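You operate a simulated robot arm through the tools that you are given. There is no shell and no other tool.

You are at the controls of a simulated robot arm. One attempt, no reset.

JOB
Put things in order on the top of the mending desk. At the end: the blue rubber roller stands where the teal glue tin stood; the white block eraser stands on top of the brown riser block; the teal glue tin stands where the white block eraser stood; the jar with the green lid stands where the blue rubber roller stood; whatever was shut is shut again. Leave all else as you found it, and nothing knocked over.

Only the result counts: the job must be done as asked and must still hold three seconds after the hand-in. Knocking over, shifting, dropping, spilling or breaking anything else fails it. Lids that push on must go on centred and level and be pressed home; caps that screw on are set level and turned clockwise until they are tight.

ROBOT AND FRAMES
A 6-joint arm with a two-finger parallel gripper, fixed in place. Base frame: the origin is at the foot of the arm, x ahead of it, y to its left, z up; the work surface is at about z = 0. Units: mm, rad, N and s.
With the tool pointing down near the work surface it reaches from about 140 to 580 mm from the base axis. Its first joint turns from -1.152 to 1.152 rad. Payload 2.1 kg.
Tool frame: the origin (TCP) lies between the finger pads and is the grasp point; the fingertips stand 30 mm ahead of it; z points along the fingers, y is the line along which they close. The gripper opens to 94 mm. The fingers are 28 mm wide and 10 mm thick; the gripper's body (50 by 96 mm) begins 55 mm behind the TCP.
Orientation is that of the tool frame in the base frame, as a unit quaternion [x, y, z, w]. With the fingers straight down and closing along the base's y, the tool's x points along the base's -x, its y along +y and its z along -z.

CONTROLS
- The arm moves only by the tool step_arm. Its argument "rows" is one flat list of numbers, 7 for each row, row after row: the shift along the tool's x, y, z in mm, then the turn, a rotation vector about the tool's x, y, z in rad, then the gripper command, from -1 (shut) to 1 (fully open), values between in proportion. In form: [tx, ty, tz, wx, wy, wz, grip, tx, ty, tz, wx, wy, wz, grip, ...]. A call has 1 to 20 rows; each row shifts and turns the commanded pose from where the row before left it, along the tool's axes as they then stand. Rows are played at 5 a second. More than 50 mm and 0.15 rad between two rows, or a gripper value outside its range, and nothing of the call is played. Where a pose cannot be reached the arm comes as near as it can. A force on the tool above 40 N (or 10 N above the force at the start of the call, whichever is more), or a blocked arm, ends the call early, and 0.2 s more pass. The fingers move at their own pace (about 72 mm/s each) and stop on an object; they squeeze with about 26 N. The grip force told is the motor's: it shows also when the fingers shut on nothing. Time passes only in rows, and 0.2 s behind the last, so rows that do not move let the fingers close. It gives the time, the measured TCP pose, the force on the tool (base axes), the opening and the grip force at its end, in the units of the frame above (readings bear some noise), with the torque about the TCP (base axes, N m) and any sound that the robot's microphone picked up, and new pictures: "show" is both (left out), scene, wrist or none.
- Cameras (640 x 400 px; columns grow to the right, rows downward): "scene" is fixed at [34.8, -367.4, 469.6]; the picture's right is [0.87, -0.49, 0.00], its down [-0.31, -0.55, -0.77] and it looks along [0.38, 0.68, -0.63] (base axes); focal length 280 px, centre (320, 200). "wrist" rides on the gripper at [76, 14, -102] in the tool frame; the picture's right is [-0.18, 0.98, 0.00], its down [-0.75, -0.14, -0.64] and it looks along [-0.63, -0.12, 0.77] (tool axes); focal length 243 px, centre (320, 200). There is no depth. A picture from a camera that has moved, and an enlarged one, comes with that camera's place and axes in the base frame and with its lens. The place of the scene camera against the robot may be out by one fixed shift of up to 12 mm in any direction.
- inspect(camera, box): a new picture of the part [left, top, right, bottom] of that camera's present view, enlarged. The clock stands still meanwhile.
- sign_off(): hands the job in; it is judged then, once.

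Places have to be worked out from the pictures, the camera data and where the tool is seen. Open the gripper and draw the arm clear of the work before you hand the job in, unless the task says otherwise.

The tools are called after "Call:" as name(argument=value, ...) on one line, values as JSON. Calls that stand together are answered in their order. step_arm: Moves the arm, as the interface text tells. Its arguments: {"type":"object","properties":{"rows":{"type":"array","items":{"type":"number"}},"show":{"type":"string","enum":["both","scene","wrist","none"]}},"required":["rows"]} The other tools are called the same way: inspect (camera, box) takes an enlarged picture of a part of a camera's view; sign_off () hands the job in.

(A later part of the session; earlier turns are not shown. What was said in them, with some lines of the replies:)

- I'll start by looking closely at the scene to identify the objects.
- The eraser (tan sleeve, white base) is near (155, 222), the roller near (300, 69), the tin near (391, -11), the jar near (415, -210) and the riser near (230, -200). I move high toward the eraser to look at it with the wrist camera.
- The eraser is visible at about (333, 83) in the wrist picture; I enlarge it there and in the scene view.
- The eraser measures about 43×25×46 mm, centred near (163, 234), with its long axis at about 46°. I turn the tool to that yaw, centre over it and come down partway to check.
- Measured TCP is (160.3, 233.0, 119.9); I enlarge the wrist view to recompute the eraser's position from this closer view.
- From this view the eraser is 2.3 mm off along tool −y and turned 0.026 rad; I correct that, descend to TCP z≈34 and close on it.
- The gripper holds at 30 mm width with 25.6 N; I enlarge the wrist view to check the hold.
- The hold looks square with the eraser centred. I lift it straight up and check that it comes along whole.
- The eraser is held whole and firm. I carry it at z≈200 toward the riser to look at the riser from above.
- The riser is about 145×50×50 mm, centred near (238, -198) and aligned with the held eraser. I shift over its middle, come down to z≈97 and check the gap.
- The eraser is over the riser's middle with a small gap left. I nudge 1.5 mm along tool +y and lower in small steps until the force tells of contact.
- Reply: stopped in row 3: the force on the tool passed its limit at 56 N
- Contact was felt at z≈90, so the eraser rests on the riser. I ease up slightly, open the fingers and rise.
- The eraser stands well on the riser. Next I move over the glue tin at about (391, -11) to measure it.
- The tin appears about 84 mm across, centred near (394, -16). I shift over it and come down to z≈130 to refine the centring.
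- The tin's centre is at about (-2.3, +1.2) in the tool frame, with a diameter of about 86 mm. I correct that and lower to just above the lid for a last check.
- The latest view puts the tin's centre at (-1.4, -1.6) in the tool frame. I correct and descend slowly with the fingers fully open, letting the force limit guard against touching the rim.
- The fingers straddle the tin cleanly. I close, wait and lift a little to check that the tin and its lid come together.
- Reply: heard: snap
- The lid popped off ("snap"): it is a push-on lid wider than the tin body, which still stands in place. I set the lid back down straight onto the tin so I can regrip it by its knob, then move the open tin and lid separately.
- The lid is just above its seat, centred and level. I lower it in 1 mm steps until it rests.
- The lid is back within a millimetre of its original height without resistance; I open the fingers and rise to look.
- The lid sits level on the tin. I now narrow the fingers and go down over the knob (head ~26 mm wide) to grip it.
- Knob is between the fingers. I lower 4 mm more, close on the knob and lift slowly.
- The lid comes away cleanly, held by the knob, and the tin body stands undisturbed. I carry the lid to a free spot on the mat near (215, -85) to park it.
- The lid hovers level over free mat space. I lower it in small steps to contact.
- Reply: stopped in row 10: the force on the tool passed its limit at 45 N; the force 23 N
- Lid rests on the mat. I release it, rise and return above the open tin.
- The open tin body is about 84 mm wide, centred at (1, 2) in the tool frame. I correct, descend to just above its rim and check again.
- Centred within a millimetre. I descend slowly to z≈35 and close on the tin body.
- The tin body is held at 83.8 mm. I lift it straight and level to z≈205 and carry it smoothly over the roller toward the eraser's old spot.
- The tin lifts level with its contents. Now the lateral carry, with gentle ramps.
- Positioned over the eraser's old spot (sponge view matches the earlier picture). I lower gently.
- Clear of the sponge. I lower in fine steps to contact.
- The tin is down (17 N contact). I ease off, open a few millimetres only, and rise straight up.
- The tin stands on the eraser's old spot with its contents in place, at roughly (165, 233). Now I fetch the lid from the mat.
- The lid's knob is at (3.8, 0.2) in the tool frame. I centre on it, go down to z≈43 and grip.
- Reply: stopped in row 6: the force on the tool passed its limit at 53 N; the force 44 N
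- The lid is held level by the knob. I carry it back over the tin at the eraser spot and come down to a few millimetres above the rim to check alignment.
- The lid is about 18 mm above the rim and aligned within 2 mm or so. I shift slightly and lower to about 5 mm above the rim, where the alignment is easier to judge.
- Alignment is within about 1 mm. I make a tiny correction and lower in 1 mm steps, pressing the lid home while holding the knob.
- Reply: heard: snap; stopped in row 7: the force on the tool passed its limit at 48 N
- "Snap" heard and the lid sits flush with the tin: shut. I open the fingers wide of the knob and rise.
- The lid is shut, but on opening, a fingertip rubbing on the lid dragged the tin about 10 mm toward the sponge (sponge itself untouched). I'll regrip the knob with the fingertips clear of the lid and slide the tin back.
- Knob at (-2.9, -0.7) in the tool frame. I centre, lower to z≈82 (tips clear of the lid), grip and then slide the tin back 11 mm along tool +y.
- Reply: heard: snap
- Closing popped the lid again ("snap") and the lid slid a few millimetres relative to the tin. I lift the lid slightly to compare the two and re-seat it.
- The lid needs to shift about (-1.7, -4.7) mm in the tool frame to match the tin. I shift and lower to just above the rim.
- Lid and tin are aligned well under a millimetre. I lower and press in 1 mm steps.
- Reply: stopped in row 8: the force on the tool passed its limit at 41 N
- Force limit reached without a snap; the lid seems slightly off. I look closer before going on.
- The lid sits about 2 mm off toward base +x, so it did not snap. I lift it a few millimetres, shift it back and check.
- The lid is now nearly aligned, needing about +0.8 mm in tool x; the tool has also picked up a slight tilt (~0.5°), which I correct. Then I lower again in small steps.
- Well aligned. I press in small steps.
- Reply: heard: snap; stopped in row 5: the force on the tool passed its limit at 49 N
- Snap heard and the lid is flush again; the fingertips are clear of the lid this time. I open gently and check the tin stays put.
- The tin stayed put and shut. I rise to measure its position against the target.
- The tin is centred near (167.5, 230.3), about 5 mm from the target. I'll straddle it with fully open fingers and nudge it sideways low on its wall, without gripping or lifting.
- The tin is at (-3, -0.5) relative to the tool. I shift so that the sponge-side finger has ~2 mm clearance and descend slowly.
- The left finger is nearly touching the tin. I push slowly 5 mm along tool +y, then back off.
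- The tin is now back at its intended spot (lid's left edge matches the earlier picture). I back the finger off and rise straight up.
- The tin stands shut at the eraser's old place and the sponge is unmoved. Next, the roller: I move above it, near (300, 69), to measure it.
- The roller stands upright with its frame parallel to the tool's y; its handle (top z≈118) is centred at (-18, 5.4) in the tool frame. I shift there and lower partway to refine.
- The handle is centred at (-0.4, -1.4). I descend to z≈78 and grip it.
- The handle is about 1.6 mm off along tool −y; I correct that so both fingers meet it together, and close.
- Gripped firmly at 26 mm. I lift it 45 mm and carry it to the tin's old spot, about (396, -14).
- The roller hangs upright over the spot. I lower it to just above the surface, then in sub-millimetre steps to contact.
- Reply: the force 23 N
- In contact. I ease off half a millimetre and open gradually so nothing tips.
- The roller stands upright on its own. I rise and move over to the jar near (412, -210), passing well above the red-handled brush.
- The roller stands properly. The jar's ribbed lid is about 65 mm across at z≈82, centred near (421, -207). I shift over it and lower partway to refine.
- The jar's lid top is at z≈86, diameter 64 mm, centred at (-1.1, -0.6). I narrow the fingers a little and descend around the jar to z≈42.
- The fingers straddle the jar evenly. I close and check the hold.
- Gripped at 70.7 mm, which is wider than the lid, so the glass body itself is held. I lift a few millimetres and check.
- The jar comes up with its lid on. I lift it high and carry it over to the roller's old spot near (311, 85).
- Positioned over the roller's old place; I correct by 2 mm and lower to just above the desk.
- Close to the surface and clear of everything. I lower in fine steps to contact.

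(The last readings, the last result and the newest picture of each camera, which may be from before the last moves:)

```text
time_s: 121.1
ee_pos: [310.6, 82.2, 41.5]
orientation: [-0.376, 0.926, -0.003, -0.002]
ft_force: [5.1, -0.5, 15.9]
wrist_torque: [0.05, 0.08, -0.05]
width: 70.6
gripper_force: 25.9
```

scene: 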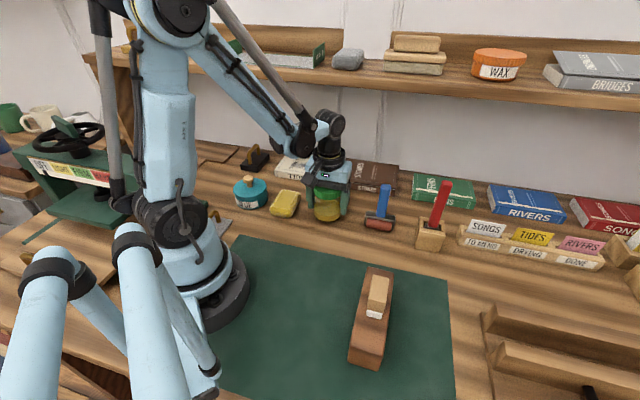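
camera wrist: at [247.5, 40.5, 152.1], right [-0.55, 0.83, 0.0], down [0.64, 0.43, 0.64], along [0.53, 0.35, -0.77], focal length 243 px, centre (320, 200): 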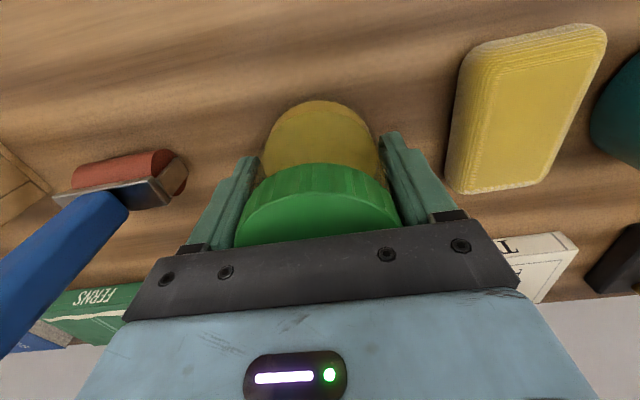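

In contact (16 N). I ease off, open gradually and rise.

Call:
step_arm(rows=[0, 0, -0.5, 0, 0, 0, -1, 0, 0, 0, 0, 0, 0, 0.52, 0, 0, 0, 0, 0, 0, 0.6, 0, 0, 0, 0, 0, 0, 0.75, 0, 0, 0, 0, 0, 0, 0.75, 0, 0, -8, 0, 0, 0, 0.75, 0, 0, -20, 0, 0, 0, 0.75, 0, 0, -35, 0, 0, 0, 0.75, 0, 0, -40, 0, 0, 0, 0.75, 0, 0, -40, 0, 0, 0, 0.75, 0, 0, -30, 0, 0, 0, 0.75, 0, 0, 0, 0, 0, 0, 0.75])

Call:
inspect(camera="scene", box=[220, 150, 400, 250])

Call:
inspect(camera="wrist", box=[200, 20, 440, 170])

```text
time_s: 123.7
ee_pos: [311.6, 84.3, 217.1]
orientation: [-0.375, 0.927, -0.001, -0.003]
ft_force: [0.1, 0.6, -0.1]
wrist_torque: [0.01, 0.03, -0.01]
width: 82.0
gripper_force: 0.0
camera wrist: at [248.6, 42.2, 319.5], right [-0.55, 0.83, 0.0], down [0.64, 0.43, 0.64], along [0.53, 0.35, -0.77], focal length 243 px, centre (320, 200)
```

scene: 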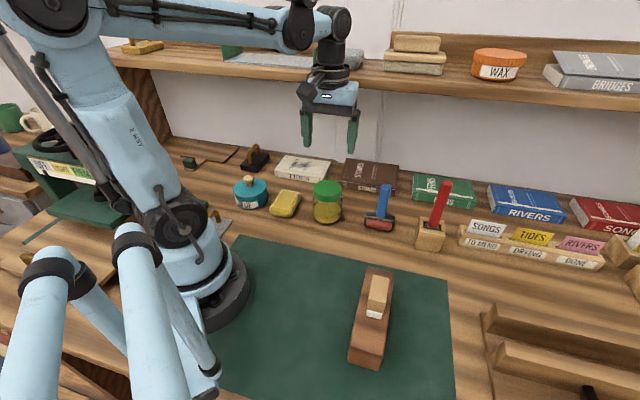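
wrist: 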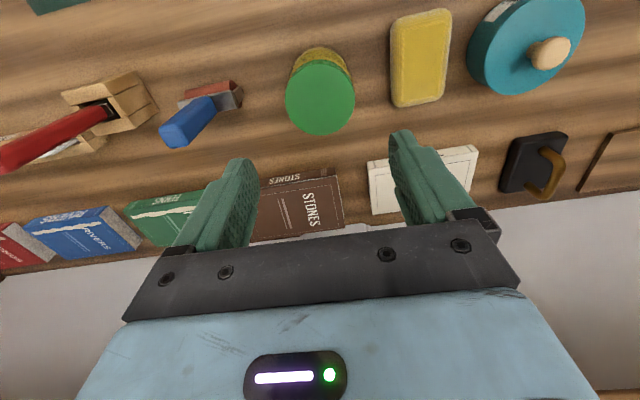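

```text
3.56 times, centred on (310, 200) of scene
camera zoom: at [34.8, -367.4, 469.6], right [0.87, -0.49, 0.0], down [-0.31, -0.55, -0.77], along [0.38, 0.68, -0.63], focal length 997 px, centre (356, 200)
```

zoom: 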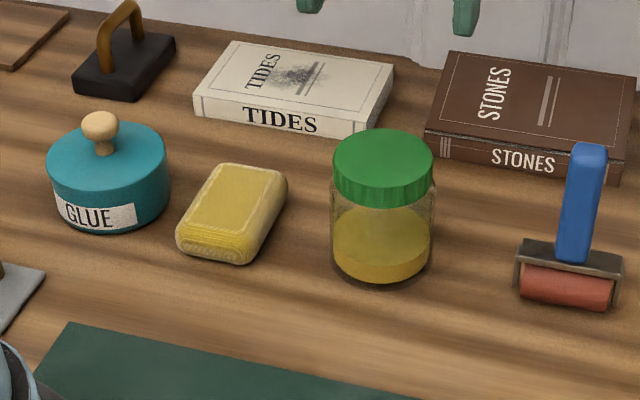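

```text
2.67 times, centred on (320, 95) of wrist
camera zoom: at [248.6, 42.2, 319.5], right [-0.55, 0.83, 0.0], down [0.64, 0.43, 0.64], along [0.53, 0.35, -0.77], focal length 647 px, centre (320, 480)
```

zoom: 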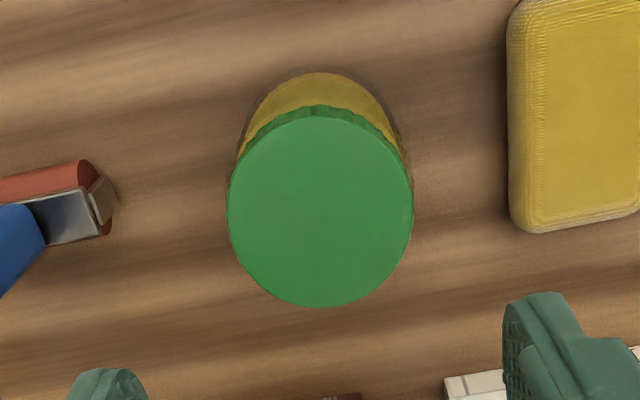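

All four pieces are in place: the jar is closed at the roller's old spot, the roller at the tin's, the tin shut at the eraser's, and the eraser on the riser. I raise the arm clear and take a last look.

Call:
step_arm(rows=[0, 0, -30, 0, 0, 0, 1, 0, 0, -30, 0, 0, 0, 1, 20, -30, 0, 0, 0, 0, 1, 20, -30, 0, 0, 0, 0, 1, 0, 0, 0, 0, 0, 0, 1, 0, 0, 0, 0, 0, 0, 1, 0, 0, 0, 0, 0, 0, 1])

Call:
inspect(camera="scene", box=[220, 150, 420, 275])

Call:
inspect(camera="scene", box=[300, 230, 500, 380])

```text
time_s: 125.3
ee_pos: [324.6, 12.9, 275.5]
orientation: [-0.376, 0.926, 0.0, -0.003]
ft_force: [-0.9, 0.3, -0.3]
wrist_torque: [0.0, -0.03, -0.03]
width: 93.8
gripper_force: 0.0
camera wrist: at [261.2, -28.3, 379.0], right [-0.55, 0.83, 0.0], down [0.64, 0.43, 0.64], along [0.53, 0.35, -0.77], focal length 243 px, centre (320, 200)
```

scene: 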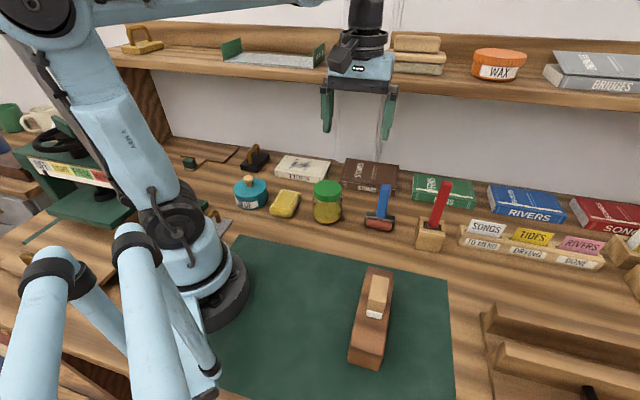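
wrist: 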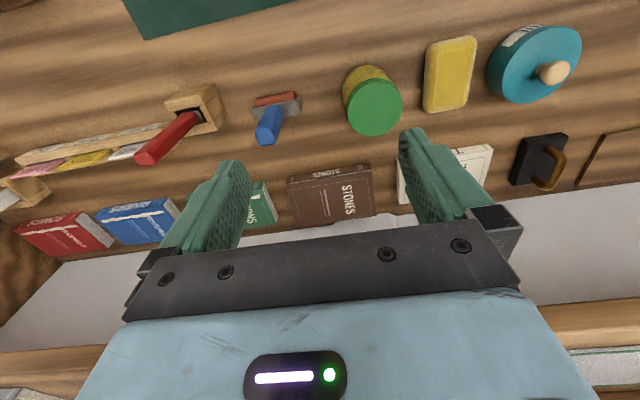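

```text
3.20 times, centred on (320, 212) of scene
camera zoom: at [34.8, -367.4, 469.6], right [0.87, -0.49, 0.0], down [-0.31, -0.55, -0.77], along [0.38, 0.68, -0.63], focal length 897 px, centre (320, 160)
```

zoom: 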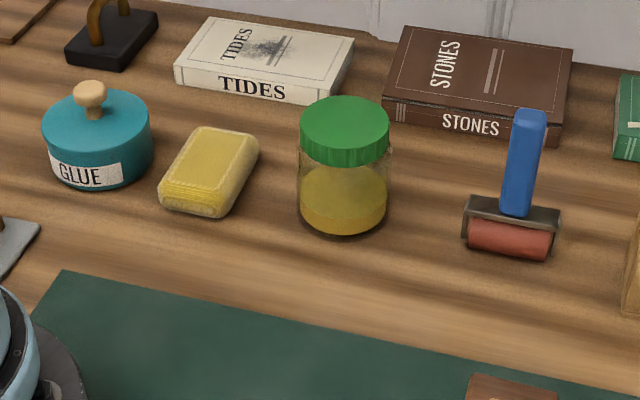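

```text
2.67 times, centred on (400, 305) of scene
camera zoom: at [34.8, -367.4, 469.6], right [0.87, -0.49, 0.0], down [-0.31, -0.55, -0.77], along [0.38, 0.68, -0.63], focal length 748 px, centre (107, -80)
```

zoom: 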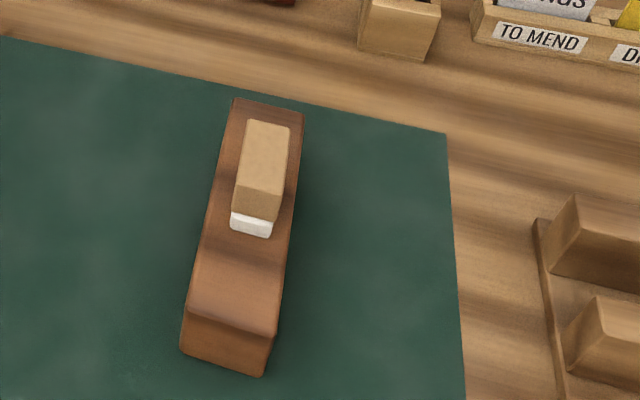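

The last pictures show everything standing as asked: tin and jar shut, the sponge, books and brush holder unmoved, and the arm clear with the gripper open. I hand the job in.

Call:
sign_off()

```text
The job is handed in.
```

The job is done and handed in. The last pictures before hand-in showed everything standing, with the arm clear and the gripper open.

| Item | Where it stands now | How close to the mark |
|---|---|---|
| White block eraser | On top of the brown riser block, near the middle | – |
| Teal glue tin | Where the eraser stood, lid on | About 2 mm |
| Blue rubber roller | Where the tin stood, upright | About 2 mm |
| Jar with the green lid | Where the roller stood, lid still on | About 2 mm |

**Glue tin lid:** The push-on lid came off twice. The first time, I had tried to lift the tin by gripping it around the lid. I then moved the open tin and the lid separately and pressed the lid home.

The second time came after a fingertip dragged the tin about 10 mm toward the yellow sponge. The lid popped off while I was moving the tin back. I pressed it home again, heard it snap, and nudged the tin back into place. No glue spilled that I could see, and the sponge did not move.

Everything else I checked in the pictures looked as it did at the start.
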